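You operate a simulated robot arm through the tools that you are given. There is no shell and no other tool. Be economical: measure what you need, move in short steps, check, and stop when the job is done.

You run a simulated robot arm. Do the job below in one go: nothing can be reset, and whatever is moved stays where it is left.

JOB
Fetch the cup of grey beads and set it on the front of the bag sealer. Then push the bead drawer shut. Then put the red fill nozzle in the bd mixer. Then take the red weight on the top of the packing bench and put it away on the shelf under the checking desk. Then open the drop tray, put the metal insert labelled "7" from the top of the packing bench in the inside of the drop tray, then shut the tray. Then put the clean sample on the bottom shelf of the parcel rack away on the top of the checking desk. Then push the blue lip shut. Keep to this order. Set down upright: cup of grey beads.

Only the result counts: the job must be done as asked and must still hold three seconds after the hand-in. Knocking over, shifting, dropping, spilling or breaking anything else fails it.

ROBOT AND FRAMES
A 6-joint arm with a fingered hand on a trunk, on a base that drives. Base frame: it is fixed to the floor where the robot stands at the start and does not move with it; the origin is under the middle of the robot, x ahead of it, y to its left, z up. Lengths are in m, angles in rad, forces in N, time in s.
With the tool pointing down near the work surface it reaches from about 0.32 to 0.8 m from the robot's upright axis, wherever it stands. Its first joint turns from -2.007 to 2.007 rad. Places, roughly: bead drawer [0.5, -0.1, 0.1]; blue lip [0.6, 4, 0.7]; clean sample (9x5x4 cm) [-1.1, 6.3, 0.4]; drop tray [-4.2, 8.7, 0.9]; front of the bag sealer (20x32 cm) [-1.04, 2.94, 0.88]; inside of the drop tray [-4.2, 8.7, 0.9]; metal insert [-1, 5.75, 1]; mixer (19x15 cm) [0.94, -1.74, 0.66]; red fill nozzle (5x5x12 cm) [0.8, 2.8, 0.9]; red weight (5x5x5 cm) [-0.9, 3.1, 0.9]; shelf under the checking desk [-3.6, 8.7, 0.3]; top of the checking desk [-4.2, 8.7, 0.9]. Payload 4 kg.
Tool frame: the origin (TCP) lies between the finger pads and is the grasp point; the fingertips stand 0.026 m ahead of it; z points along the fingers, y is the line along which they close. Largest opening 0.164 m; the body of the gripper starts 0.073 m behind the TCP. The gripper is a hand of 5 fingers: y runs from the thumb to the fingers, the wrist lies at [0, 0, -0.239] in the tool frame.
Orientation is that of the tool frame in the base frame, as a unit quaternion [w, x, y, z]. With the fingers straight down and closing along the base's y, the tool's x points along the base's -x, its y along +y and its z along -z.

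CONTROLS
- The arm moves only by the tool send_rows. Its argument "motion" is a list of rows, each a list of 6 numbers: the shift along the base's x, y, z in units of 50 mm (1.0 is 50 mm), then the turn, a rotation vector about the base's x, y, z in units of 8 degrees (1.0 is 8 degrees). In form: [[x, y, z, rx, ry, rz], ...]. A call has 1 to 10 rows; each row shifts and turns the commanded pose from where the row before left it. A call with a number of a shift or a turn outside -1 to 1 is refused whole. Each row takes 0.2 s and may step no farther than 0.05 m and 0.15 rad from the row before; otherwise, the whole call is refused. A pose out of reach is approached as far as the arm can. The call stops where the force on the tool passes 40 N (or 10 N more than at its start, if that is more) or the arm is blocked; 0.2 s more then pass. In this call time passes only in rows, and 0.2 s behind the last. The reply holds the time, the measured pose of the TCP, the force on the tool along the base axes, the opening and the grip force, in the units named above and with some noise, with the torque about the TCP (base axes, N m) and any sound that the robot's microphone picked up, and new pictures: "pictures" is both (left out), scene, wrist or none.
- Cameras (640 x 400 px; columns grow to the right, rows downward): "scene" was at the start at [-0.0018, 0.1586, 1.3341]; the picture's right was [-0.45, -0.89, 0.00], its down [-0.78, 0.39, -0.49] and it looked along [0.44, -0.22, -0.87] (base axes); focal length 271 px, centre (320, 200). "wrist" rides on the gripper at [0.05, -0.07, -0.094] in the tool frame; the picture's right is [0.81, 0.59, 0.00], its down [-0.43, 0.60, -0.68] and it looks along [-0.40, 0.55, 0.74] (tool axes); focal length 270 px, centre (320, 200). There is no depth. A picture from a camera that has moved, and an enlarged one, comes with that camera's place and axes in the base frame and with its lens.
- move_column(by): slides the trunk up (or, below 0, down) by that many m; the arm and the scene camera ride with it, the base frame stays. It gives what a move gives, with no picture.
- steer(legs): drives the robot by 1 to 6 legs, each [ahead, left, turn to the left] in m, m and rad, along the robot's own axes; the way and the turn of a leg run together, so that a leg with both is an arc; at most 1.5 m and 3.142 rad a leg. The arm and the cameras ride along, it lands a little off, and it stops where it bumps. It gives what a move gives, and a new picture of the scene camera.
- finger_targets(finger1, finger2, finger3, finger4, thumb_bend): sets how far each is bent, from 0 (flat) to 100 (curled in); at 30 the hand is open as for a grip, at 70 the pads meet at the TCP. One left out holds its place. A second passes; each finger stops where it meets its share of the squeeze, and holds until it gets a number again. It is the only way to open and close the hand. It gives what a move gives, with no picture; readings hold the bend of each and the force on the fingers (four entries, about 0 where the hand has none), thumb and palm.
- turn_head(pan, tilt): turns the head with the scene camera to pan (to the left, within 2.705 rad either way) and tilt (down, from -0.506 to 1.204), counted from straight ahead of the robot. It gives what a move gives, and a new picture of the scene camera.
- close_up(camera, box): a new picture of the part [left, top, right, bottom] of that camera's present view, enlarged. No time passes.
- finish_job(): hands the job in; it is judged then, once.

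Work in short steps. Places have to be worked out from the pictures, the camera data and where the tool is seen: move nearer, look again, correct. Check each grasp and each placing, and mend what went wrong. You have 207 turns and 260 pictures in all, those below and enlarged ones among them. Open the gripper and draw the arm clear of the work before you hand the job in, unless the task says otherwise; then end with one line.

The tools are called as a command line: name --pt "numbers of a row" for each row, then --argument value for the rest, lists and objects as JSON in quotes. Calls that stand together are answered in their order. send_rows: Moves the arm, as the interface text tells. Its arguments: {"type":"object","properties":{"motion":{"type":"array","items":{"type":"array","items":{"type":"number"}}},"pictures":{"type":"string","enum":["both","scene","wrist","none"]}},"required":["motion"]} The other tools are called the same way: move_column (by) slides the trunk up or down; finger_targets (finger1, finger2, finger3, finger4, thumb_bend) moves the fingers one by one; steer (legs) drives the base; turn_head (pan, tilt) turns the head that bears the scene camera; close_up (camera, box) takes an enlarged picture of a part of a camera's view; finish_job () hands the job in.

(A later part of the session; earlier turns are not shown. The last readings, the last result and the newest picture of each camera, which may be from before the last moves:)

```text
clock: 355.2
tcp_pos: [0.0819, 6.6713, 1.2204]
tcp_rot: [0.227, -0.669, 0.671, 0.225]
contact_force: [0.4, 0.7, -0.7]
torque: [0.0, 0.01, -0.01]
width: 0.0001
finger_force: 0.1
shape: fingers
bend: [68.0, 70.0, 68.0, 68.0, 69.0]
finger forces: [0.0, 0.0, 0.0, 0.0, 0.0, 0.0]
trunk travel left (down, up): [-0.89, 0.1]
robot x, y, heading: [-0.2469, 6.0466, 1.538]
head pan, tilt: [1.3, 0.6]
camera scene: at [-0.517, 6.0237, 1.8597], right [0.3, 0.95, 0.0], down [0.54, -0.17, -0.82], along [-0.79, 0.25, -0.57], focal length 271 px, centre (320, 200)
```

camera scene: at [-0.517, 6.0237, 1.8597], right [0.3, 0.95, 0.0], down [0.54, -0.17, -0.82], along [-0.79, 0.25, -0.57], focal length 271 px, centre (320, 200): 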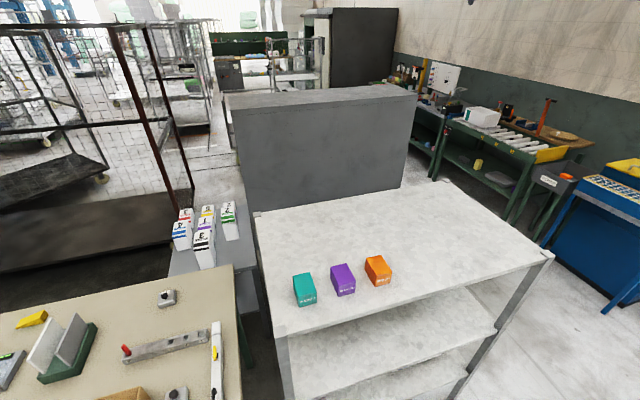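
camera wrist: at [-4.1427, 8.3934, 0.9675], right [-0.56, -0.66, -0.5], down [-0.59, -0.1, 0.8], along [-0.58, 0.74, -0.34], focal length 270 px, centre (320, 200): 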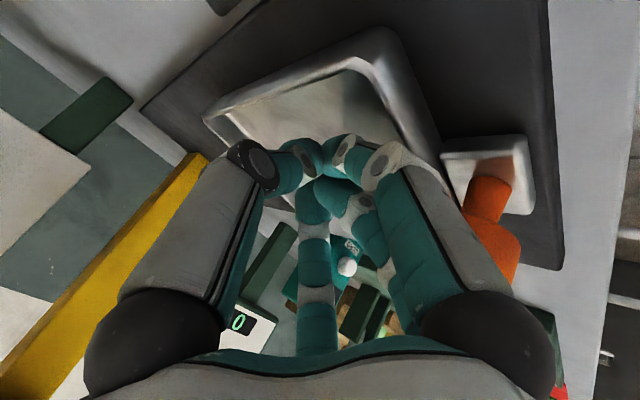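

I look down at the bench's far end to find the inserts.

turn_head --pan 1.75 --tilt 0.9

close_up --camera "scene" --box '[180, 100, 440, 290]'

```text
clock: 356.1
tcp_pos: [0.0811, 6.6704, 1.2202]
tcp_rot: [0.227, -0.668, 0.672, 0.225]
contact_force: [0.5, -0.6, -0.3]
torque: [0.0, -0.01, 0.01]
width: 0.0001
finger_force: 0.1
shape: fingers
bend: [68.0, 70.0, 68.0, 68.0, 69.0]
finger forces: [0.0, 0.0, 0.0, 0.0, 0.0, 0.0]
trunk travel left (down, up): [-0.89, 0.1]
robot x, y, heading: [-0.2442, 6.0463, 1.54]
head pan, tilt: [1.751, 0.901]
camera scene: at [-0.5074, 5.9862, 1.835], right [-0.15, 0.99, 0.0], down [0.77, 0.12, -0.62], along [-0.61, -0.09, -0.78], focal length 271 px, centre (320, 200)
```

scene: 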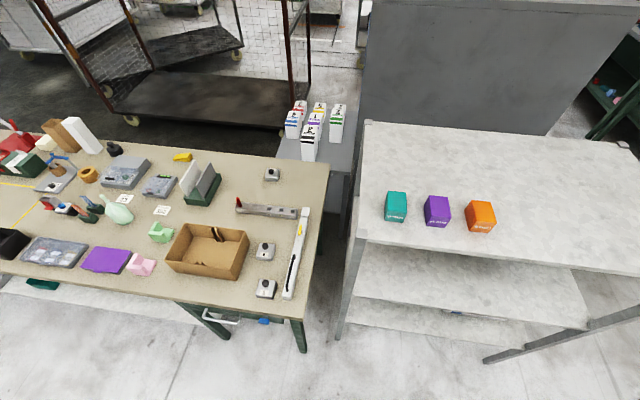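

```text
2.11 times, centred on (310, 195) of scene
camera zoom: at [-0.5074, 5.9862, 1.835], right [-0.15, 0.99, 0.0], down [0.77, 0.12, -0.62], along [-0.61, -0.09, -0.78], focal length 571 px, centre (341, 210)
```

zoom: 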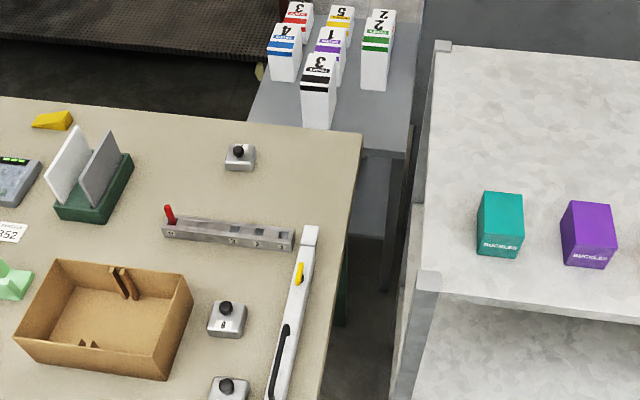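

Three small metal blocks with black knobs – the inserts. I zoom to read their numbers.

close_up --camera "scene" --box '[245, 230, 295, 310]'

close_up --camera "scene" --box '[230, 155, 310, 225]'

```text
5.00 times, centred on (270, 270) of scene
camera zoom: at [-0.5074, 5.9862, 1.835], right [-0.15, 0.99, 0.0], down [0.77, 0.12, -0.62], along [-0.61, -0.09, -0.78], focal length 1357 px, centre (570, -150)
```

zoom: 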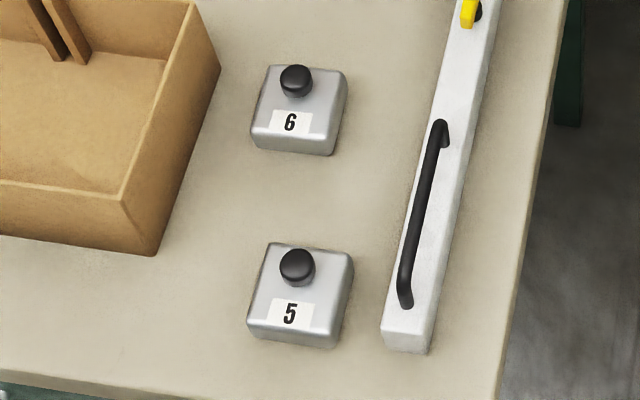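

```text
5.71 times, centred on (270, 190) of scene
camera zoom: at [-0.5074, 5.9862, 1.835], right [-0.15, 0.99, 0.0], down [0.77, 0.12, -0.62], along [-0.61, -0.09, -0.78], focal length 1551 px, centre (606, 257)
```

zoom: 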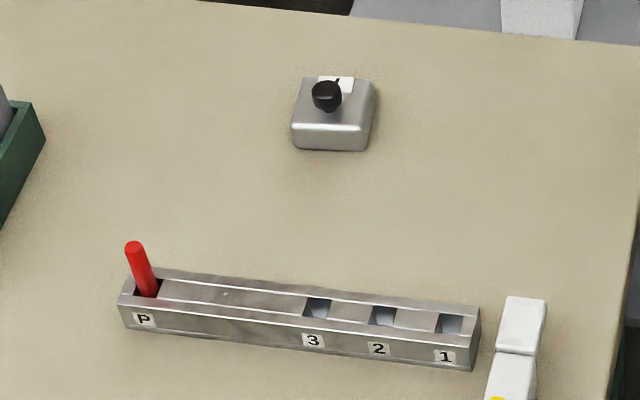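

Inserts 5 and 6 face the aisle; the third, at about (−1.355, 5.63), has its label facing west and should be 7. It's best reached from the bench's west side, so I drive round: south, west, and north between bench and cages.

steer --legs '[[-1.4, 0, 0.03], [-1.4, 0, 0], [-1.2, 0, 0], [0, 1.45, 0], [0, 0.35, 0]]'

turn_head --pan 0 --tilt 0.5

```text
clock: 383.8
tcp_pos: [-1.7254, 2.7028, 1.2205]
tcp_rot: [-0.222, 0.685, -0.654, -0.229]
contact_force: [0.1, -0.5, 0.6]
torque: [-0.01, 0.01, 0.0]
width: 0.0
finger_force: 0.0
shape: fingers
bend: [68.0, 70.0, 68.0, 68.0, 69.0]
finger forces: [0.1, 0.1, 0.0, 0.0, 0.1, 0.1]
trunk travel left (down, up): [-0.89, 0.1]
robot x, y, heading: [-2.0163, 2.0657, 1.594]
head pan, tilt: [1.751, 0.901]
camera scene: at [-2.2788, 1.9889, 1.8348], right [-0.2, 0.98, 0.0], down [0.77, 0.16, -0.62], along [-0.61, -0.12, -0.78], focal length 271 px, centre (320, 200)
```

scene: 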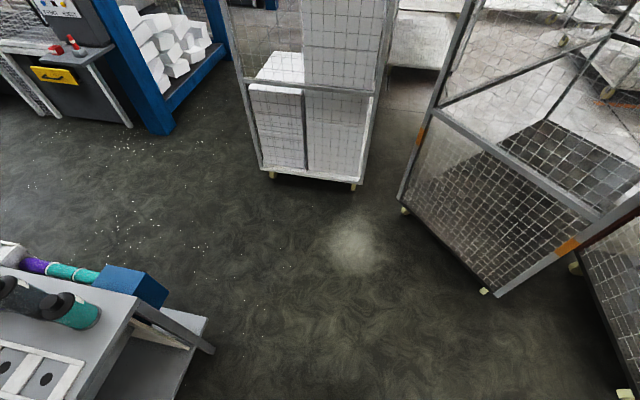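

```text
clock: 385.5
tcp_pos: [-1.7238, 2.7033, 1.2197]
tcp_rot: [-0.222, 0.685, -0.654, -0.231]
contact_force: [-0.4, -0.1, -0.1]
torque: [0.01, -0.01, 0.03]
width: 0.0
finger_force: 0.0
shape: fingers
bend: [68.0, 70.0, 68.0, 68.0, 69.0]
finger forces: [0.0, 0.0, 0.1, 0.1, 0.0, 0.1]
trunk travel left (down, up): [-0.89, 0.1]
robot x, y, heading: [-2.0163, 2.0619, 1.593]
head pan, tilt: [0.0, 0.499]
camera scene: at [-2.2057, 2.0949, 1.8688], right [1.0, 0.02, 0.0], down [0.01, -0.48, -0.88], along [-0.02, 0.88, -0.48], focal length 271 px, centre (320, 200)
```

scene: 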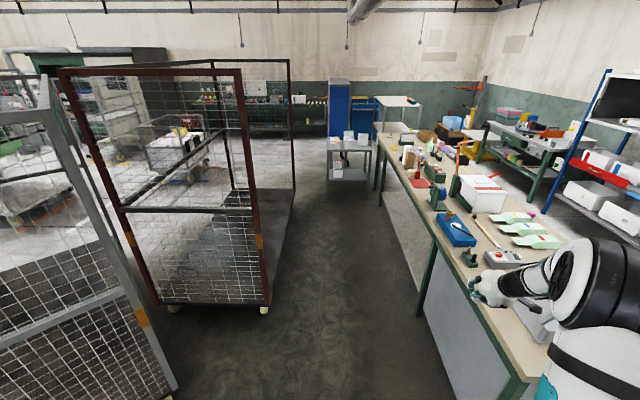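

The corridor is clear up to the small table. I drive north to y≈5.0 and turn towards the bench.

steer --legs '[[1.4, -0.03, -0.02], [1.4, -0.03, 0], [0.13, 0, -0.45]]'

turn_head --pan -0.35 --tilt 0.75

close_up --camera "scene" --box '[240, 120, 480, 280]'

```text
clock: 400.2
tcp_pos: [-1.3536, 5.3701, 1.2202]
tcp_rot: [0.273, -0.501, 0.804, 0.169]
contact_force: [0.2, -0.4, 1.1]
torque: [-0.01, 0.0, 0.02]
width: 0.0
finger_force: 0.0
shape: fingers
bend: [68.0, 70.0, 68.0, 68.0, 69.0]
finger forces: [0.0, 0.1, 0.0, 0.0, 0.0, 0.0]
trunk travel left (down, up): [-0.89, 0.1]
robot x, y, heading: [-1.9188, 4.9519, 1.081]
head pan, tilt: [0.0, 0.499]
camera scene: at [-2.0693, 5.0697, 1.8689], right [0.89, -0.46, 0.0], down [-0.22, -0.42, -0.88], along [0.41, 0.78, -0.48], focal length 271 px, centre (320, 200)
```

scene: 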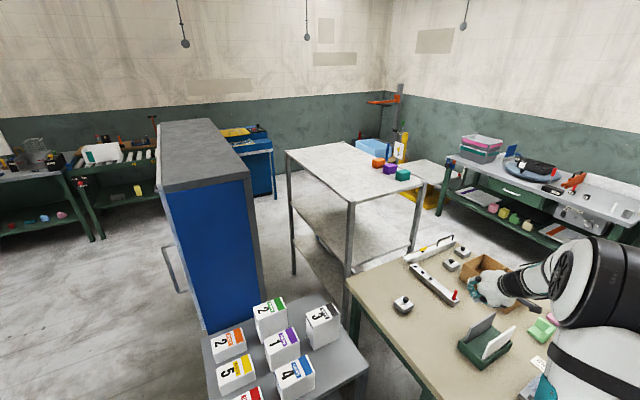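

```text
clock: 401.1
tcp_pos: [-1.3539, 5.3704, 1.2209]
tcp_rot: [0.272, -0.501, 0.804, 0.169]
contact_force: [0.6, 0.2, 0.3]
torque: [-0.02, 0.0, -0.02]
width: 0.0001
finger_force: 0.0
shape: fingers
bend: [68.0, 70.0, 68.0, 68.0, 69.0]
finger forces: [0.0, 0.1, 0.0, 0.1, 0.0, 0.0]
trunk travel left (down, up): [-0.89, 0.1]
robot x, y, heading: [-1.9187, 4.9543, 1.086]
head pan, tilt: [-0.351, 0.75]
camera scene: at [-2.0509, 5.0443, 1.8469], right [0.67, -0.74, 0.0], down [-0.5, -0.46, -0.73], along [0.54, 0.49, -0.68], focal length 271 px, centre (320, 200)
```

scene: 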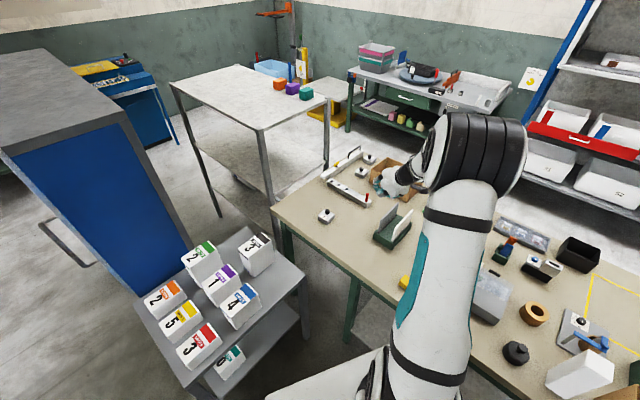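

```text
2.50 times, centred on (360, 200) of scene
camera zoom: at [-2.0509, 5.0443, 1.8469], right [0.67, -0.74, 0.0], down [-0.5, -0.46, -0.73], along [0.54, 0.49, -0.68], focal length 678 px, centre (220, 200)
```

zoom: 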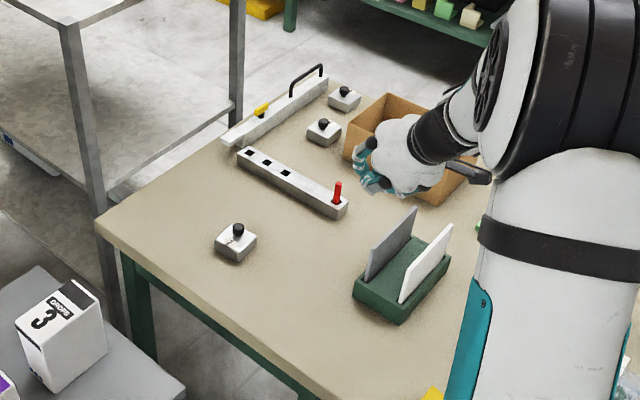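

I zoom in on the third block to read its label.

close_up --camera "scene" --box '[306, 200, 346, 230]'

```text
13.33 times, centred on (326, 215) of scene
camera zoom: at [-2.0509, 5.0443, 1.8469], right [0.67, -0.74, 0.0], down [-0.5, -0.46, -0.73], along [0.54, 0.49, -0.68], focal length 3618 px, centre (240, 0)
```

zoom: 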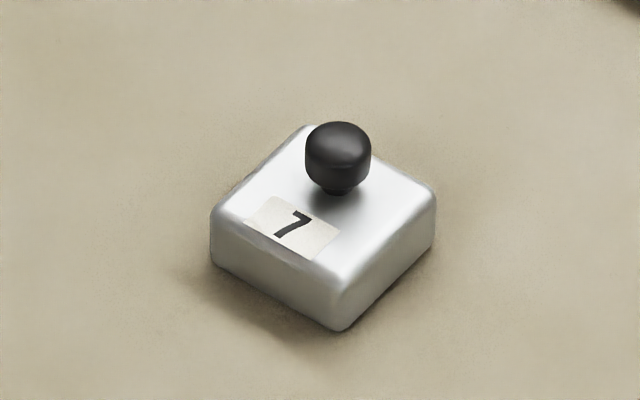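

It is 7; its knob is at (−1.352, 5.629, 0.925). I drive 0.13 m closer, reduce the tilt to ~20°, pre-bend the fingers, and move above the knob.

steer --legs '[[0.13, 0, 0]]'

finger_targets --finger1 55 --finger2 55 --finger3 55 --finger4 55 --thumb_bend 55

send_rows --pt "-0.4 0.6 -0.5 -0.62 0.33 0" --pt "-0.4 0.6 -0.5 -0.62 0.33 0" --pt "-0.4 0.6 -0.5 -0.62 0.33 0" --pt "0 0.6 -0.6 0 0 0" --pt "0 0.4 -0.6 0 0 0" --pictures "wrist"

```text
clock: 402.3
tcp_pos: [-1.2923, 5.4837, 1.2191]
tcp_rot: [0.272, -0.501, 0.805, 0.168]
contact_force: [0.3, 0.3, -0.7]
torque: [0.01, 0.01, 0.0]
width: 0.0
finger_force: 0.0
shape: fingers
bend: [68.0, 70.0, 68.0, 68.0, 69.0]
finger forces: [0.0, 0.0, 0.0, 0.0, 0.0, 0.0]
trunk travel left (down, up): [-0.89, 0.1]
robot x, y, heading: [-1.8587, 5.0684, 1.087]
head pan, tilt: [-0.351, 0.75]
camera scene: at [-1.9904, 5.1593, 1.8468], right [0.67, -0.74, 0.0], down [-0.51, -0.46, -0.73], along [0.54, 0.49, -0.68], focal length 271 px, centre (320, 200)
```

scene: 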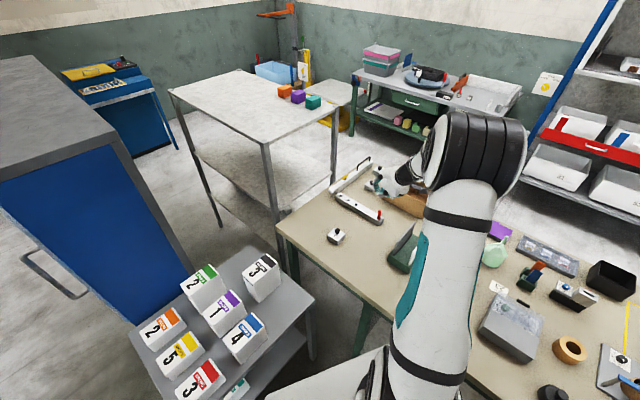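

```text
clock: 403.3
tcp_pos: [-1.2942, 5.482, 1.219]
tcp_rot: [0.272, -0.5, 0.805, 0.168]
contact_force: [-0.5, -0.9, -0.7]
torque: [-0.02, -0.01, -0.02]
width: 0.0296
finger_force: 0.1
shape: fingers
bend: [55.0, 55.0, 55.0, 55.0, 55.0]
finger forces: [0.0, 0.0, 0.0, 0.0, 0.0, 0.1]
trunk travel left (down, up): [-0.89, 0.1]
robot x, y, heading: [-1.8555, 5.0685, 1.084]
head pan, tilt: [-0.351, 0.75]
```

```text
clock: 404.5
tcp_pos: [-1.3501, 5.6233, 1.0869]
tcp_rot: [0.15, -0.519, 0.836, 0.099]
contact_force: [-0.2, 0.7, 0.7]
torque: [-0.01, 0.06, -0.01]
width: 0.0297
finger_force: 0.1
shape: fingers
bend: [55.0, 55.0, 55.0, 55.0, 55.0]
finger forces: [0.0, 0.1, 0.1, 0.1, 0.0, 0.0]
trunk travel left (down, up): [-0.89, 0.1]
robot x, y, heading: [-1.8621, 5.0645, 1.088]
head pan, tilt: [-0.351, 0.75]
camera wrist: at [-1.3218, 5.5208, 1.1551], right [-0.86, -0.42, -0.28], down [-0.45, 0.41, 0.79], along [-0.22, 0.81, -0.54], focal length 270 px, centre (320, 200)
```

wrist: 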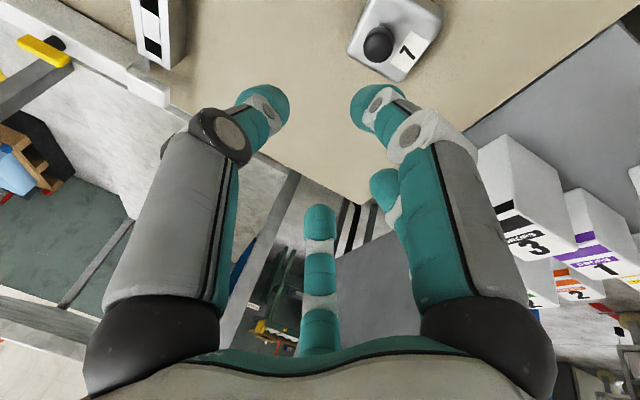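

The wrist view confirms the knob directly below the TCP. I lower to z≈0.948.

send_rows --pt "-0.05 0.03 -0.8 0 0 0" --pt "0 0 -0.8 0 0 0" --pt "0 0 -0.7 0 0 0" --pt "0 0 -0.3 0 0 0" --pt "0 0 -0.15 0 0 0" --pictures "wrist"

```text
clock: 405.7
tcp_pos: [-1.3545, 5.6236, 0.9512]
tcp_rot: [0.152, -0.518, 0.836, 0.097]
contact_force: [-2.7, -5.6, 20.5]
torque: [-0.38, 0.35, 0.08]
width: 0.024
finger_force: 10.1
shape: fingers
bend: [58.0, 55.0, 55.0, 55.0, 55.0]
finger forces: [13.6, 7.5, 0.0, 0.0, 0.0, 0.1]
trunk travel left (down, up): [-0.89, 0.1]
robot x, y, heading: [-1.8618, 5.0617, 1.081]
head pan, tilt: [-0.351, 0.75]
camera wrist: at [-1.3269, 5.5216, 1.0204], right [-0.86, -0.42, -0.28], down [-0.46, 0.41, 0.79], along [-0.21, 0.81, -0.54], focal length 270 px, centre (320, 200)
```

wrist: 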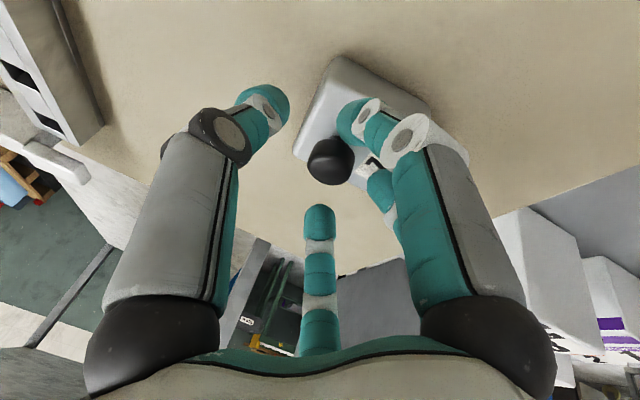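

Finger tips touch the block top beside the knob. I relieve 5 mm and close on the knob.

send_rows --pt "0 0 0.12 0 0 0" --pictures "none"

finger_targets --finger1 80 --finger2 80 --finger3 80 --finger4 80 --thumb_bend 80

send_rows --pt "0 0 0.3 0 0 0" --pt "0 0 0.5 0 0 0" --pictures "wrist"

```text
clock: 406.1
tcp_pos: [-1.355, 5.623, 0.9519]
tcp_rot: [0.148, -0.518, 0.837, 0.097]
contact_force: [1.0, 1.0, 4.4]
torque: [-0.01, 0.0, 0.0]
width: 0.0244
finger_force: 1.5
shape: fingers
bend: [58.0, 55.0, 55.0, 55.0, 55.0]
finger forces: [3.5, 0.0, 0.0, 0.0, 0.1, 0.0]
trunk travel left (down, up): [-0.89, 0.1]
robot x, y, heading: [-1.8599, 5.0617, 1.088]
head pan, tilt: [-0.351, 0.75]
```

```text
clock: 407.1
tcp_pos: [-1.3547, 5.6238, 0.9538]
tcp_rot: [0.149, -0.518, 0.836, 0.098]
contact_force: [-0.6, -0.7, -0.4]
torque: [0.03, 0.1, 0.05]
width: 0.0031
finger_force: 25.1
shape: fingers
bend: [66.0, 64.0, 64.0, 65.0, 67.0]
finger forces: [7.4, 10.2, 9.5, 8.5, 14.4, 0.0]
trunk travel left (down, up): [-0.89, 0.1]
robot x, y, heading: [-1.8581, 5.067, 1.091]
head pan, tilt: [-0.351, 0.75]
```

```text
clock: 407.7
tcp_pos: [-1.3561, 5.6222, 0.9957]
tcp_rot: [0.149, -0.518, 0.836, 0.097]
contact_force: [0.0, -0.3, -3.5]
torque: [0.0, -0.05, 0.01]
width: 0.0028
finger_force: 25.0
shape: fingers
bend: [66.0, 64.0, 64.0, 65.0, 67.0]
finger forces: [7.9, 9.1, 9.7, 8.3, 15.0, 0.0]
trunk travel left (down, up): [-0.89, 0.1]
robot x, y, heading: [-1.8603, 5.0655, 1.087]
head pan, tilt: [-0.351, 0.75]
camera wrist: at [-1.3277, 5.5214, 1.0648], right [-0.87, -0.42, -0.28], down [-0.45, 0.41, 0.79], along [-0.22, 0.81, -0.55], focal length 270 px, centre (320, 200)
```

wrist: 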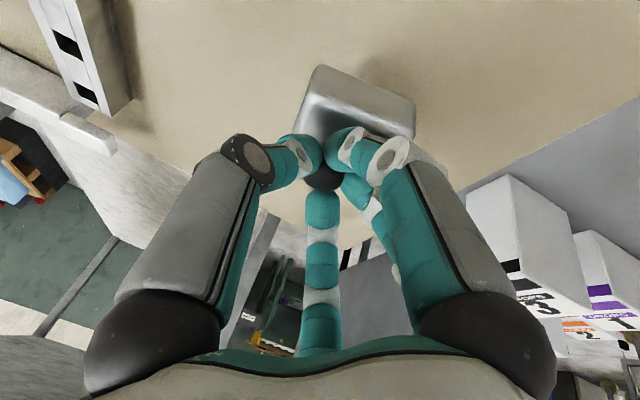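

Insert 7 is held by its knob. I raise it, retract, and drive back round: south, east, then north.

send_rows --pt "0 0 0.9 0 0 0" --pt "0 0 0.9 0 0 0" --pt "0 0 0.9 0 0 0" --pt "0 0 0.9 0 0 0" --pt "-0.3 -0.6 0.5 0 0 0" --pt "-0.3 -0.6 0 0 0 0" --pt "-0.2 -0.4 0 0 0 0" --pictures "none"

steer --legs '[[-0.13, 0, 0], [0, 0, 0.484], [-1.4, 0, 0], [-1.4, 0, 0], [-0.3, 0, 0], [0, -1.45, 0]]'

```text
clock: 409.3
tcp_pos: [-1.3971, 5.5252, 1.1897]
tcp_rot: [0.149, -0.518, 0.837, 0.097]
contact_force: [0.6, 0.4, -1.5]
torque: [-0.05, -0.01, 0.02]
width: 0.0024
finger_force: 25.1
shape: fingers
bend: [66.0, 64.0, 63.0, 65.0, 67.0]
finger forces: [7.9, 8.8, 9.8, 8.0, 14.8, 0.1]
out of reach, approached as far as the arm can: row 3, 4, 5
trunk travel left (down, up): [-0.89, 0.1]
robot x, y, heading: [-1.8595, 5.065, 1.084]
head pan, tilt: [-0.351, 0.75]
```

```text
clock: 433.7
tcp_pos: [-0.2959, 2.4364, 1.1883]
tcp_rot: [-0.123, 0.698, -0.693, -0.129]
contact_force: [0.7, 0.4, -2.0]
torque: [-0.01, 0.02, -0.02]
width: 0.002
finger_force: 24.3
shape: fingers
bend: [66.0, 64.0, 63.0, 65.0, 67.0]
finger forces: [7.7, 8.8, 9.9, 7.5, 14.9, 0.0]
trunk travel left (down, up): [-0.89, 0.1]
robot x, y, heading: [-0.4996, 1.816, 1.552]
head pan, tilt: [-0.351, 0.75]
camera scene: at [-0.6599, 1.8398, 1.8469], right [0.93, -0.36, 0.0], down [-0.25, -0.64, -0.73], along [0.26, 0.68, -0.68], focal length 271 px, centre (320, 200)
```

scene: 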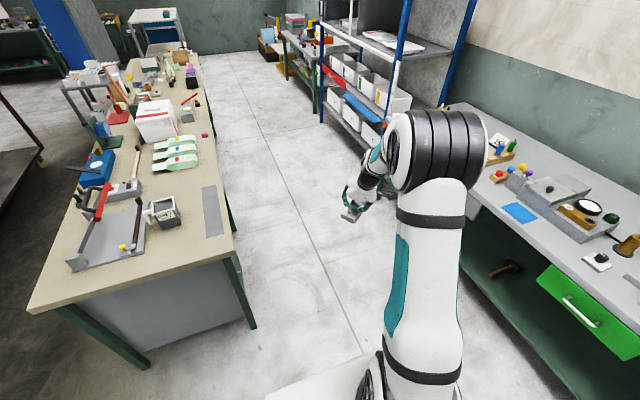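

Still holding it. Continue: right 0.3, then up the aisle to y≈7.4, and on.

steer --legs '[[0, -0.3, 0.018], [1.4, 0, 0], [1.4, 0, 0], [1.4, 0, 0], [1.4, 0, 0]]'

steer --legs '[[0, 1.45, 0], [0, 1.45, 0], [0, 1.3, 0]]'

```text
clock: 462.2
tcp_pos: [-0.1375, 8.0795, 1.1893]
tcp_rot: [-0.121, 0.706, -0.686, -0.13]
contact_force: [0.8, -0.8, -3.2]
torque: [-0.03, -0.02, 0.02]
width: 0.002
finger_force: 24.3
shape: fingers
bend: [66.0, 64.0, 63.0, 65.0, 67.0]
finger forces: [7.6, 8.9, 9.8, 7.4, 14.8, 0.1]
trunk travel left (down, up): [-0.89, 0.1]
robot x, y, heading: [-0.3302, 7.4524, 1.581]
head pan, tilt: [-0.351, 0.75]
camera scene: at [-0.4873, 7.4745, 1.8469], right [0.94, -0.34, 0.0], down [-0.23, -0.64, -0.73], along [0.25, 0.69, -0.68], focal length 271 px, centre (320, 200)
```

scene: 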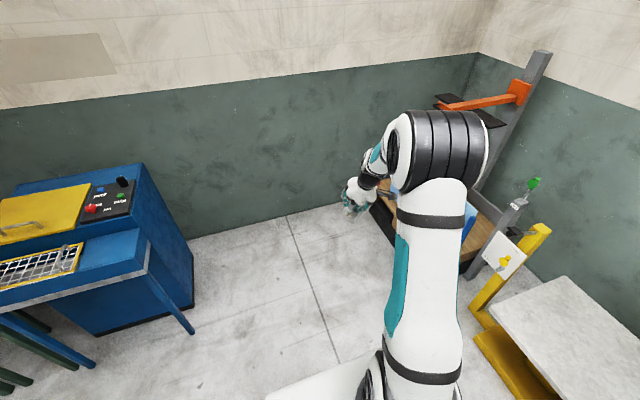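

```text
clock: 482.2
tcp_pos: [-4.3024, 7.99, 1.1886]
tcp_rot: [-0.12, 0.712, -0.679, -0.132]
contact_force: [0.7, -0.1, -2.6]
torque: [0.0, 0.0, -0.01]
width: 0.0018
finger_force: 24.2
shape: fingers
bend: [66.0, 64.0, 63.0, 65.0, 67.0]
finger forces: [7.6, 9.0, 9.9, 7.2, 14.9, 0.0]
trunk travel left (down, up): [-0.89, 0.1]
robot x, y, heading: [-4.4817, 7.3637, 1.589]
head pan, tilt: [-0.351, 0.75]
camera scene: at [-4.6415, 7.38, 1.8468], right [0.95, -0.32, 0.0], down [-0.22, -0.65, -0.73], along [0.24, 0.69, -0.68], focal length 271 px, centre (320, 200)
```

scene: 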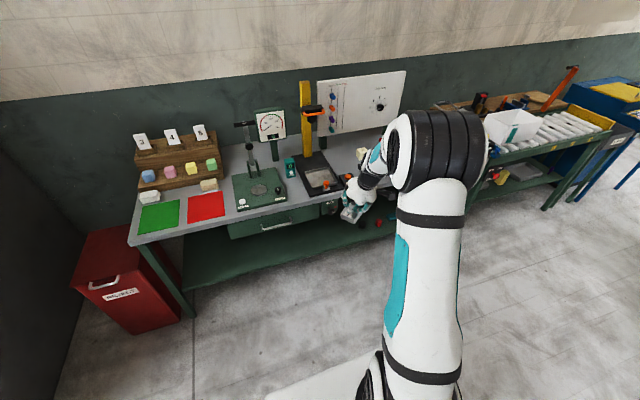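

Now in front of the desk with the insert. I drive 0.45 m ahead and a bit right to hover near the open tray.

steer --legs '[[0.45, -0.05, -0.018]]'

close_up --camera "wrist" --box '[0, 0, 640, 400]'

```text
clock: 484.9
tcp_pos: [-4.2463, 8.4283, 1.1878]
tcp_rot: [-0.12, 0.706, -0.686, -0.13]
contact_force: [-0.1, -0.1, -2.8]
torque: [-0.03, 0.0, -0.03]
width: 0.002
finger_force: 24.0
shape: fingers
bend: [66.0, 64.0, 63.0, 65.0, 67.0]
finger forces: [7.6, 8.9, 9.9, 7.2, 14.9, 0.0]
trunk travel left (down, up): [-0.89, 0.1]
robot x, y, heading: [-4.44, 7.8074, 1.574]
head pan, tilt: [-0.351, 0.75]
camera scene: at [-4.5964, 7.8249, 1.8469], right [0.94, -0.34, 0.0], down [-0.23, -0.64, -0.73], along [0.25, 0.69, -0.68], focal length 271 px, centre (320, 200)
```

scene: 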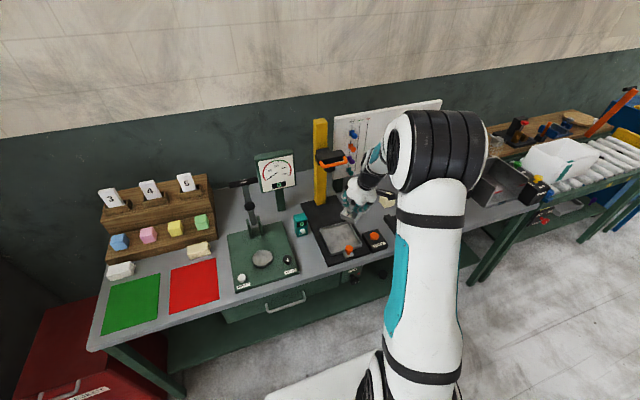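

```text
1.00 times, centred on (320, 200) of wrist (not enlarged: the box is as wide or as high as the picture)
camera zoom: at [-4.1722, 8.3512, 1.2579], right [-0.57, -0.77, -0.28], down [-0.59, 0.15, 0.79], along [-0.57, 0.61, -0.55], focal length 270 px, centre (320, 200)
```

zoom: 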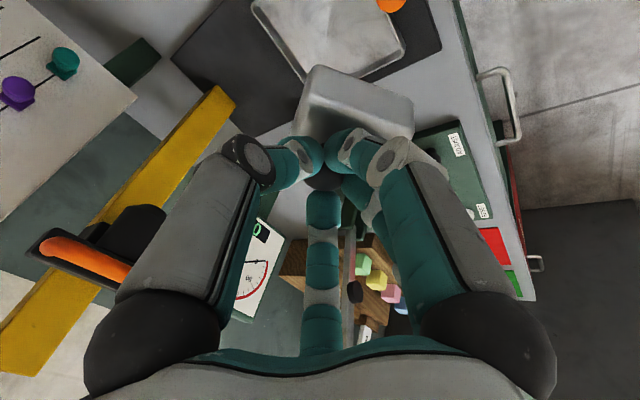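

Tray centre confirmed at about (−4.242, 8.51). To stay below the drop head I lower first to z≈1.03, then go forward over the tray.

send_rows --pt "0 0 -0.9 0 0 0" --pt "0 0 -0.9 0 0 0" --pt "0 0 -0.9 0 0 0" --pt "0 0 -0.5 0 0 0" --pt "0.05 0.6 -0.1 0 0 0" --pt "0.05 0.6 -0.1 0 0 0" --pt "0 0.55 -0.1 0 0 0" --pictures "wrist"

close_up --camera "scene" --box '[280, 140, 440, 270]'

```text
clock: 486.5
tcp_pos: [-4.2406, 8.513, 1.0142]
tcp_rot: [-0.12, 0.705, -0.687, -0.131]
contact_force: [-0.5, -0.3, -2.6]
torque: [-0.05, -0.03, -0.02]
width: 0.0016
finger_force: 24.2
shape: fingers
bend: [66.0, 64.0, 63.0, 65.0, 67.0]
finger forces: [7.4, 8.8, 10.0, 6.8, 14.8, 0.0]
trunk travel left (down, up): [-0.89, 0.1]
robot x, y, heading: [-4.4386, 7.7994, 1.571]
head pan, tilt: [-0.351, 0.75]
camera wrist: at [-4.168, 8.4362, 1.0829], right [-0.57, -0.77, -0.28], down [-0.59, 0.15, 0.79], along [-0.57, 0.61, -0.55], focal length 270 px, centre (320, 200)
```

wrist: 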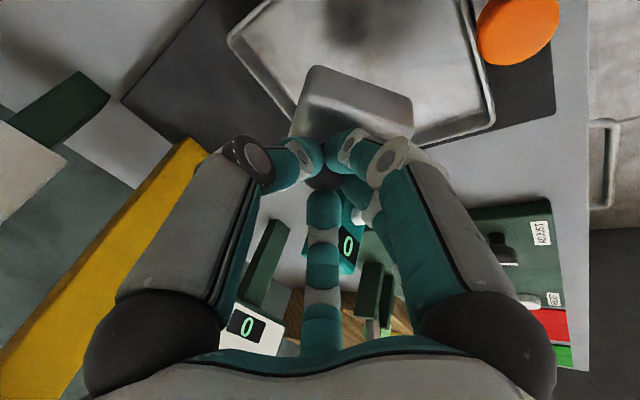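

```text
3.08 times, centred on (360, 205) of scene
camera zoom: at [-4.5966, 7.8255, 1.8469], right [0.94, -0.34, 0.0], down [-0.23, -0.64, -0.73], along [0.25, 0.69, -0.68], focal length 835 px, centre (197, 185)
```

zoom: 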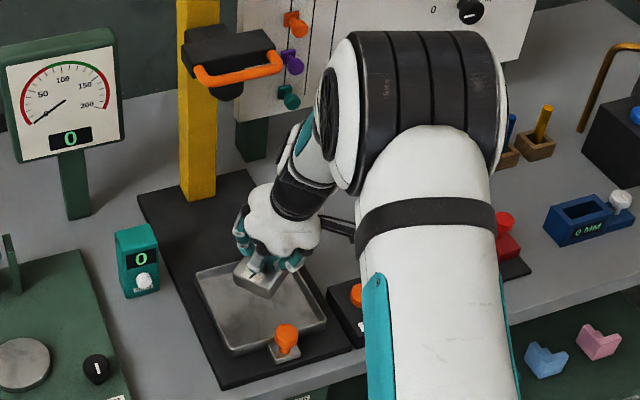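

Centred over the tray. I lower gently to contact.

send_rows --pt "0 0 -0.35 0 0 0" --pt "0 0 -0.3 0 0 0" --pt "0 0 -0.1 0 0 0" --pt "0 0 -0.1 0 0 0" --pt "0 0 -0.1 0 0 0" --pt "0 0 -0.1 0 0 0" --pt "0 0 -0.1 0 0 0" --pictures "wrist"

```text
clock: 488.1
tcp_pos: [-4.2415, 8.5147, 0.9566]
tcp_rot: [-0.121, 0.706, -0.686, -0.13]
contact_force: [0.9, -1.1, 0.3]
torque: [0.03, 0.06, -0.02]
width: 0.0015
finger_force: 25.2
shape: fingers
bend: [66.0, 64.0, 63.0, 65.0, 67.0]
finger forces: [7.4, 9.3, 9.8, 7.5, 15.8, 0.0]
trunk travel left (down, up): [-0.89, 0.1]
robot x, y, heading: [-4.4397, 7.8056, 1.578]
head pan, tilt: [-0.351, 0.75]
camera wrist: at [-4.1679, 8.4371, 1.0268], right [-0.57, -0.77, -0.28], down [-0.59, 0.15, 0.79], along [-0.57, 0.61, -0.55], focal length 270 px, centre (320, 200)
```

wrist: 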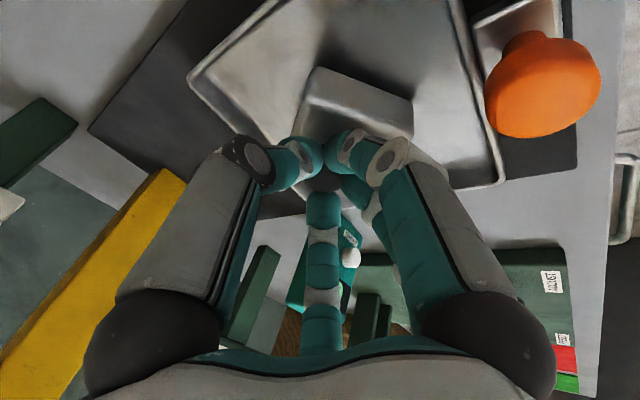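

Light contact with the tray floor. I open the fingers and lift away.

finger_targets --finger1 54 --finger2 54 --finger3 54 --finger4 54 --thumb_bend 54

send_rows --pt "0 0 0.3 0 0 0" --pt "0 0 0.6 0 0 0" --pt "0 -0.6 0.5 0 0 0" --pt "0 -0.9 0.2 0 0 0" --pt "0 -0.9 0 0 0 0" --pt "0 -0.9 0 0 0 0" --pictures "none"

close_up --camera "scene" --box '[280, 140, 440, 270]'

```text
clock: 489.1
tcp_pos: [-4.241, 8.5135, 0.9564]
tcp_rot: [-0.121, 0.705, -0.686, -0.13]
contact_force: [-0.2, 0.6, 1.0]
torque: [-0.03, 0.01, 0.0]
width: 0.0319
finger_force: 0.0
shape: fingers
bend: [54.0, 54.0, 54.0, 54.0, 54.0]
finger forces: [0.0, 0.1, 0.1, 0.0, 0.1, 0.1]
trunk travel left (down, up): [-0.89, 0.1]
robot x, y, heading: [-4.4381, 7.8024, 1.575]
head pan, tilt: [-0.351, 0.75]
```

```text
clock: 490.5
tcp_pos: [-4.2409, 8.3464, 1.0405]
tcp_rot: [-0.121, 0.705, -0.687, -0.13]
contact_force: [0.4, -0.1, 0.3]
torque: [0.03, 0.01, -0.04]
width: 0.0321
finger_force: 0.1
shape: fingers
bend: [54.0, 54.0, 54.0, 54.0, 54.0]
finger forces: [0.1, 0.0, 0.0, 0.1, 0.0, 0.0]
trunk travel left (down, up): [-0.89, 0.1]
robot x, y, heading: [-4.437, 7.7997, 1.576]
head pan, tilt: [-0.351, 0.75]
```

```text
3.08 times, centred on (360, 205) of scene
camera zoom: at [-4.5967, 7.822, 1.8469], right [0.94, -0.34, 0.0], down [-0.23, -0.64, -0.73], along [0.25, 0.69, -0.68], focal length 835 px, centre (197, 185)
```

zoom: 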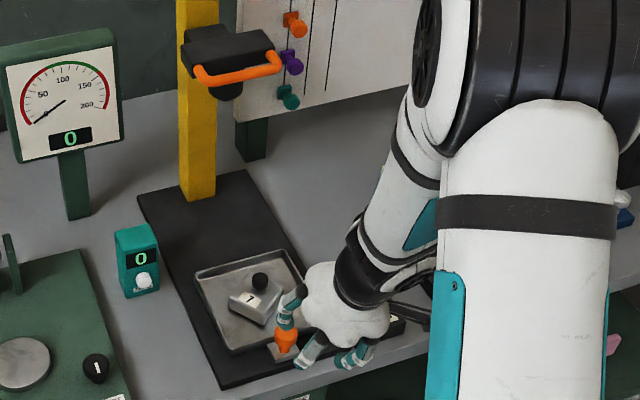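

Insert 7 lies in the tray. To shut it, I close the hand and push the knob side back in from the front.

finger_targets --finger1 72 --finger2 72 --finger3 72 --finger4 72 --thumb_bend 72

send_rows --pt "-0.1 -0.4 0 0 0 0" --pt "0 0 -0.8 0 0 0" --pt "0 0 -0.8 0 0 0" --pt "0 0 -0.7 0 0 0" --pictures "wrist"

```text
clock: 491.5
tcp_pos: [-4.2427, 8.3474, 1.0394]
tcp_rot: [-0.122, 0.705, -0.686, -0.131]
contact_force: [1.0, 0.1, -1.2]
torque: [0.0, -0.01, -0.03]
width: 0.0
finger_force: 0.1
shape: fingers
bend: [68.0, 68.0, 68.0, 68.0, 69.0]
finger forces: [0.0, 0.0, 0.1, 0.2, 0.0, 0.0]
trunk travel left (down, up): [-0.89, 0.1]
robot x, y, heading: [-4.4409, 7.8051, 1.578]
head pan, tilt: [-0.351, 0.75]
```

```text
clock: 492.5
tcp_pos: [-4.2464, 8.3301, 0.9194]
tcp_rot: [-0.12, 0.706, -0.686, -0.129]
contact_force: [-0.3, 0.3, 0.5]
torque: [0.02, 0.01, -0.01]
width: 0.0
finger_force: 0.1
shape: fingers
bend: [68.0, 68.0, 68.0, 68.0, 69.0]
finger forces: [0.1, 0.0, 0.1, 0.1, 0.0, 0.1]
trunk travel left (down, up): [-0.89, 0.1]
robot x, y, heading: [-4.4376, 7.8054, 1.569]
head pan, tilt: [-0.351, 0.75]
camera wrist: at [-4.1731, 8.2528, 0.9891], right [-0.57, -0.77, -0.28], down [-0.59, 0.15, 0.79], along [-0.57, 0.61, -0.55], focal length 270 px, centre (320, 200)
```

wrist: 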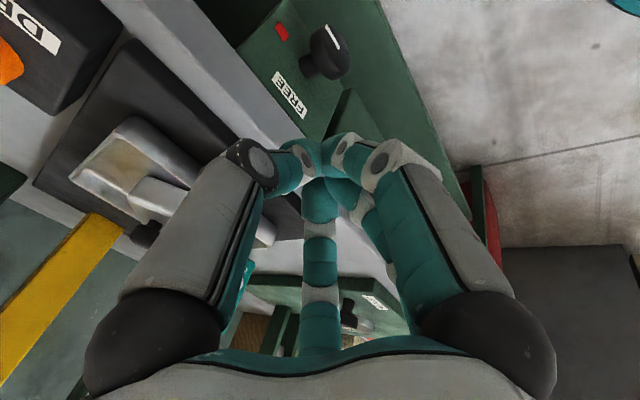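

In front of the knob. I push in +y with small rows until it stops.

send_rows --pt "0 0.4 0 0 0 0" --pt "0 0.4 0 0 0 0" --pt "0 0.4 0 0 0 0" --pt "0 0.4 0 0 0 0" --pt "0 0.4 0 0 0 0" --pt "0 0.4 0 0 0 0" --pictures "none"

close_up --camera "scene" --box '[280, 140, 440, 270]'

```text
clock: 493.9
tcp_pos: [-4.2435, 8.4499, 0.9209]
tcp_rot: [-0.121, 0.705, -0.686, -0.13]
contact_force: [-0.1, -0.3, 0.9]
torque: [0.0, -0.03, -0.01]
width: 0.0001
finger_force: 0.5
shape: fingers
bend: [68.0, 68.0, 68.0, 68.0, 69.0]
finger forces: [0.1, 0.0, 0.1, 0.3, 0.1, 0.1]
trunk travel left (down, up): [-0.89, 0.1]
robot x, y, heading: [-4.4395, 7.8028, 1.566]
head pan, tilt: [-0.351, 0.75]
```

```text
3.08 times, centred on (360, 205) of scene
camera zoom: at [-4.5967, 7.8241, 1.8469], right [0.94, -0.34, 0.0], down [-0.23, -0.64, -0.73], along [0.25, 0.69, -0.68], focal length 835 px, centre (197, 185)
```

zoom: 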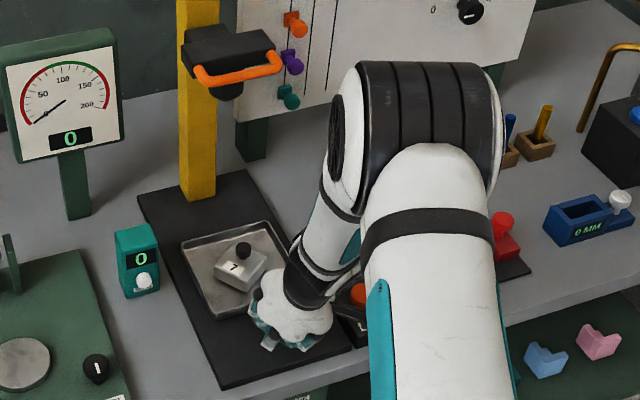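

The tray moves in. I continue pushing until it stops.

send_rows --pt "0 0.4 0 0 0 0" --pt "0 0.4 0 0 0 0" --pt "0 0.4 0 0 0 0" --pt "0 0.25 0 0 0 0" --pt "0 0.2 0 0 0 0" --pt "0 0.2 0 0 0 0" --pt "0 0.2 0 0 0 0" --pt "0 0.2 0 0 0 0" --pictures "none"

close_up --camera "scene" --box '[280, 140, 440, 270]'

```text
clock: 495.7
tcp_pos: [-4.2435, 8.5562, 0.9217]
tcp_rot: [-0.119, 0.705, -0.687, -0.13]
contact_force: [3.0, -34.0, 8.5]
torque: [0.21, 0.03, 0.0]
width: 0.0042
finger_force: 23.6
shape: fingers
bend: [65.0, 67.0, 72.0, 74.0, 71.0]
finger forces: [0.0, 0.0, 21.3, 24.8, 0.1, 0.0]
trunk travel left (down, up): [-0.89, 0.1]
robot x, y, heading: [-4.4379, 7.8003, 1.574]
head pan, tilt: [-0.351, 0.75]
```

```text
3.08 times, centred on (360, 205) of scene
camera zoom: at [-4.5962, 7.8166, 1.847], right [0.94, -0.34, 0.0], down [-0.23, -0.64, -0.73], along [0.25, 0.69, -0.68], focal length 835 px, centre (197, 185)
```

zoom: 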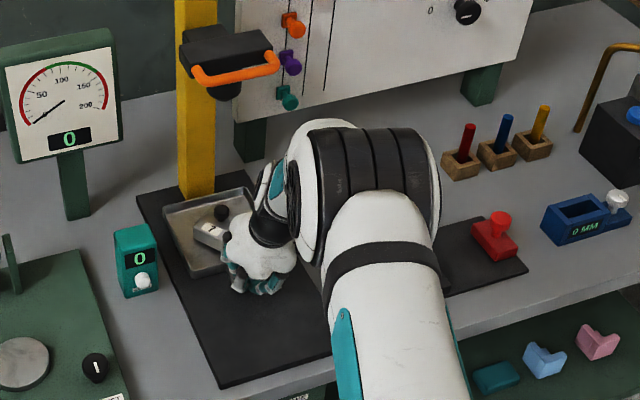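

Firm stop at 34 N: the tray is back against the column. I back off and verify.

send_rows --pt "0 -0.8 0 0 0 0" --pt "0 -0.9 0.2 0 0 0" --pt "0 -0.9 0.4 0 0 0" --pt "0 -0.9 0.4 0 0 0" --pt "0 -0.5 0.7 0 0 0" --pictures "none"

close_up --camera "scene" --box '[280, 140, 440, 270]'

```text
clock: 496.9
tcp_pos: [-4.2474, 8.359, 1.0091]
tcp_rot: [-0.122, 0.705, -0.687, -0.13]
contact_force: [-0.3, -0.9, -0.2]
torque: [-0.01, -0.01, 0.04]
width: 0.0021
finger_force: 0.1
shape: fingers
bend: [66.0, 68.0, 71.0, 75.0, 69.0]
finger forces: [0.1, 0.1, 0.0, 0.0, 0.0, 0.0]
trunk travel left (down, up): [-0.89, 0.1]
robot x, y, heading: [-4.44, 7.8028, 1.58]
head pan, tilt: [-0.351, 0.75]
```

```text
3.08 times, centred on (360, 205) of scene
camera zoom: at [-4.5973, 7.8217, 1.8467], right [0.94, -0.34, 0.0], down [-0.23, -0.64, -0.73], along [0.25, 0.69, -0.68], focal length 835 px, centre (197, 185)
```

zoom: 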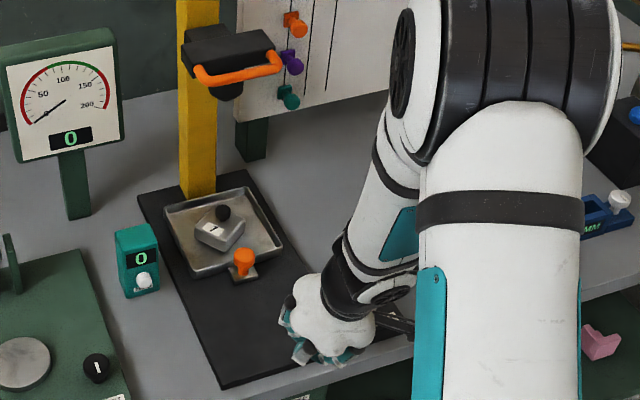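

The tray is shut with insert 7 inside. Next the clean sample on the parcel rack's bottom shelf near (−1.1, 6.3, 0.4): drive back, turn to face −x and slide alongside the rack.

steer --legs '[[-0.35, 0, -0.01], [0, -1.45, 0], [0, -1.45, 0], [0, -1.45, 0], [0, 0, 1.571], [0, 1.2, 0]]'

```text
clock: 528.9
tcp_pos: [-0.6015, 6.4093, 1.0091]
tcp_rot: [0.007, 0.984, 0.014, -0.178]
contact_force: [1.3, 0.2, 0.4]
torque: [0.03, -0.02, -0.01]
width: 0.0019
finger_force: 0.0
shape: fingers
bend: [67.0, 68.0, 71.0, 75.0, 69.0]
finger forces: [0.0, 0.0, 0.1, 0.1, 0.0, 0.0]
trunk travel left (down, up): [-0.89, 0.1]
robot x, y, heading: [-0.0388, 6.2193, -3.136]
head pan, tilt: [-0.351, 0.75]
camera scene: at [-0.061, 6.0643, 1.8468], right [0.34, 0.94, 0.0], down [0.64, -0.23, -0.73], along [-0.69, 0.25, -0.68], focal length 271 px, centre (320, 200)
```

scene: 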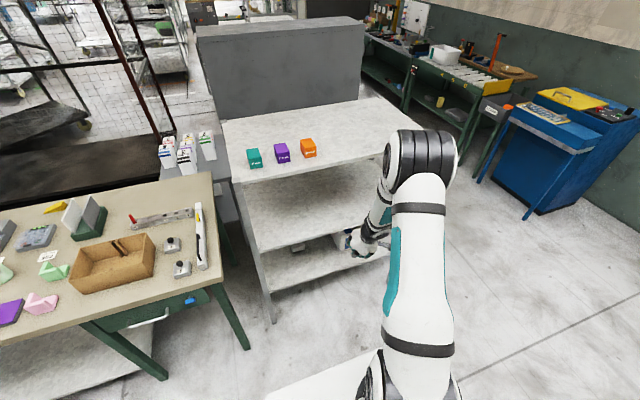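

I adopt the low posture (37° tilt, hand high relative to trunk) and lower the trunk to see the bottom shelf.

send_rows --pt "0 0 0.8 0 1 0" --pt "0 0 0.8 0 1 0" --pt "0 0 0.9 0 0.1 0" --pt "0 0 0.9 0 0 0" --pt "0 0 0.9 0 0 0" --pt "0 0 0.9 0 0 0" --pt "0 0 0.9 0 0 0" --pictures "none"

move_column --by -0.4

move_column --by -0.4

turn_head --pan -0.1 --tilt 0.5

close_up --camera "scene" --box '[230, 110, 470, 270]'

```text
clock: 530.5
tcp_pos: [-0.6, 6.4112, 1.3177]
tcp_rot: [0.004, 0.947, 0.014, -0.32]
contact_force: [0.8, -0.2, 0.0]
torque: [-0.03, 0.01, 0.01]
width: 0.0018
finger_force: 0.0
shape: fingers
bend: [67.0, 68.0, 71.0, 75.0, 69.0]
finger forces: [0.0, 0.1, 0.0, 0.0, 0.0, 0.1]
trunk travel left (down, up): [-0.89, 0.1]
robot x, y, heading: [-0.0452, 6.2172, -3.135]
head pan, tilt: [-0.351, 0.75]
```

```text
clock: 534.4
tcp_pos: [-0.6013, 6.4119, 0.9169]
tcp_rot: [0.005, 0.947, 0.016, -0.32]
contact_force: [-0.2, 0.8, -0.2]
torque: [0.0, 0.03, -0.04]
width: 0.0019
finger_force: 0.0
shape: fingers
bend: [67.0, 68.0, 71.0, 75.0, 69.0]
finger forces: [0.0, 0.0, 0.0, 0.1, 0.0, 0.0]
trunk travel left (down, up): [-0.49, 0.5]
robot x, y, heading: [-0.0412, 6.2193, -3.137]
head pan, tilt: [-0.351, 0.75]
```

```text
clock: 538.2
tcp_pos: [-0.6021, 6.412, 0.5166]
tcp_rot: [0.004, 0.947, 0.015, -0.321]
contact_force: [-1.1, 1.1, 0.2]
torque: [0.0, -0.01, -0.05]
width: 0.0019
finger_force: 0.1
shape: fingers
bend: [67.0, 68.0, 71.0, 75.0, 69.0]
finger forces: [0.1, 0.0, 0.0, 0.0, 0.0, 0.0]
trunk travel left (down, up): [-0.09, 0.9]
robot x, y, heading: [-0.0443, 6.2198, -3.136]
head pan, tilt: [-0.351, 0.75]
```

```text
clock: 539.0
tcp_pos: [-0.6015, 6.4116, 0.5161]
tcp_rot: [0.005, 0.947, 0.015, -0.319]
contact_force: [0.7, -0.3, 0.5]
torque: [-0.02, 0.0, 0.01]
width: 0.002
finger_force: 0.1
shape: fingers
bend: [67.0, 68.0, 71.0, 75.0, 69.0]
finger forces: [0.0, 0.1, 0.0, 0.0, 0.0, 0.0]
trunk travel left (down, up): [-0.09, 0.9]
robot x, y, heading: [-0.0413, 6.2204, -3.14]
head pan, tilt: [-0.099, 0.499]
camera scene: at [-0.0734, 6.0453, 1.0688], right [0.1, 1.0, 0.0], down [0.48, -0.05, -0.88], along [-0.87, 0.08, -0.48], focal length 271 px, centre (320, 200)
```

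scene: 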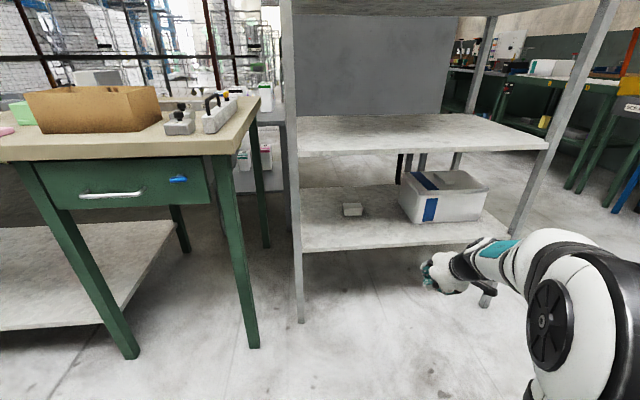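

```text
2.50 times, centred on (350, 190) of scene
camera zoom: at [-0.0734, 6.0453, 1.0688], right [0.1, 1.0, 0.0], down [0.48, -0.05, -0.88], along [-0.87, 0.08, -0.48], focal length 678 px, centre (245, 225)
```

zoom: 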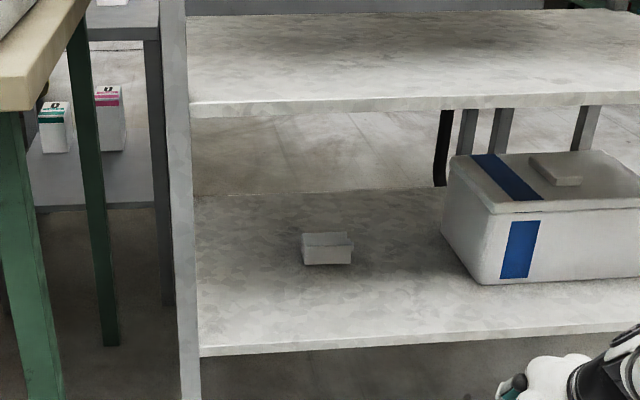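

The clean sample is the small white box: centre ≈(−1.172, 6.308), shelf z≈0.39, long side along y. I'll pinch its ends with thumb and fingers 2–3, so I first curl fingers 1 and 4 fully out of the way and look.

finger_targets --finger1 100 --finger2 32 --finger3 32 --finger4 100 --thumb_bend 32

close_up --camera "wrist" --box '[0, 0, 640, 400]'

```text
clock: 540.0
tcp_pos: [-0.6015, 6.4116, 0.5167]
tcp_rot: [0.005, 0.947, 0.015, -0.32]
contact_force: [0.3, 0.8, 0.2]
torque: [-0.02, 0.0, 0.0]
width: 0.0834
finger_force: 0.1
shape: fingers
bend: [92.0, 32.0, 32.0, 100.0, 32.0]
finger forces: [0.0, 0.0, 0.1, 0.1, 0.1, 0.0]
trunk travel left (down, up): [-0.09, 0.9]
robot x, y, heading: [-0.0414, 6.2185, -3.135]
head pan, tilt: [-0.099, 0.499]
```

```text
1.00 times, centred on (320, 200) of wrist (not enlarged: the box is as wide or as high as the picture)
camera zoom: at [-0.5066, 6.485, 0.5603], right [0.66, -0.57, -0.49], down [0.08, -0.59, 0.8], along [-0.75, -0.57, -0.35], focal length 270 px, centre (320, 200)
```

zoom: 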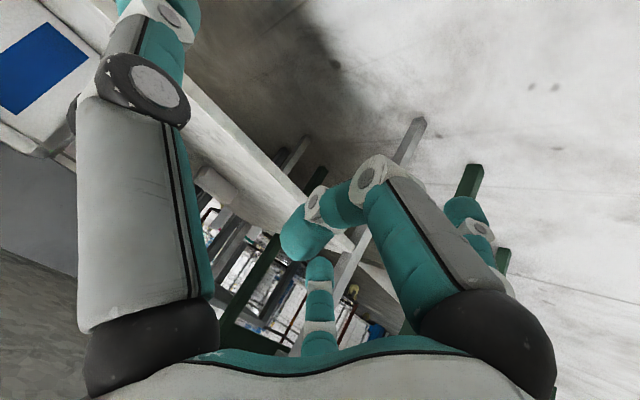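

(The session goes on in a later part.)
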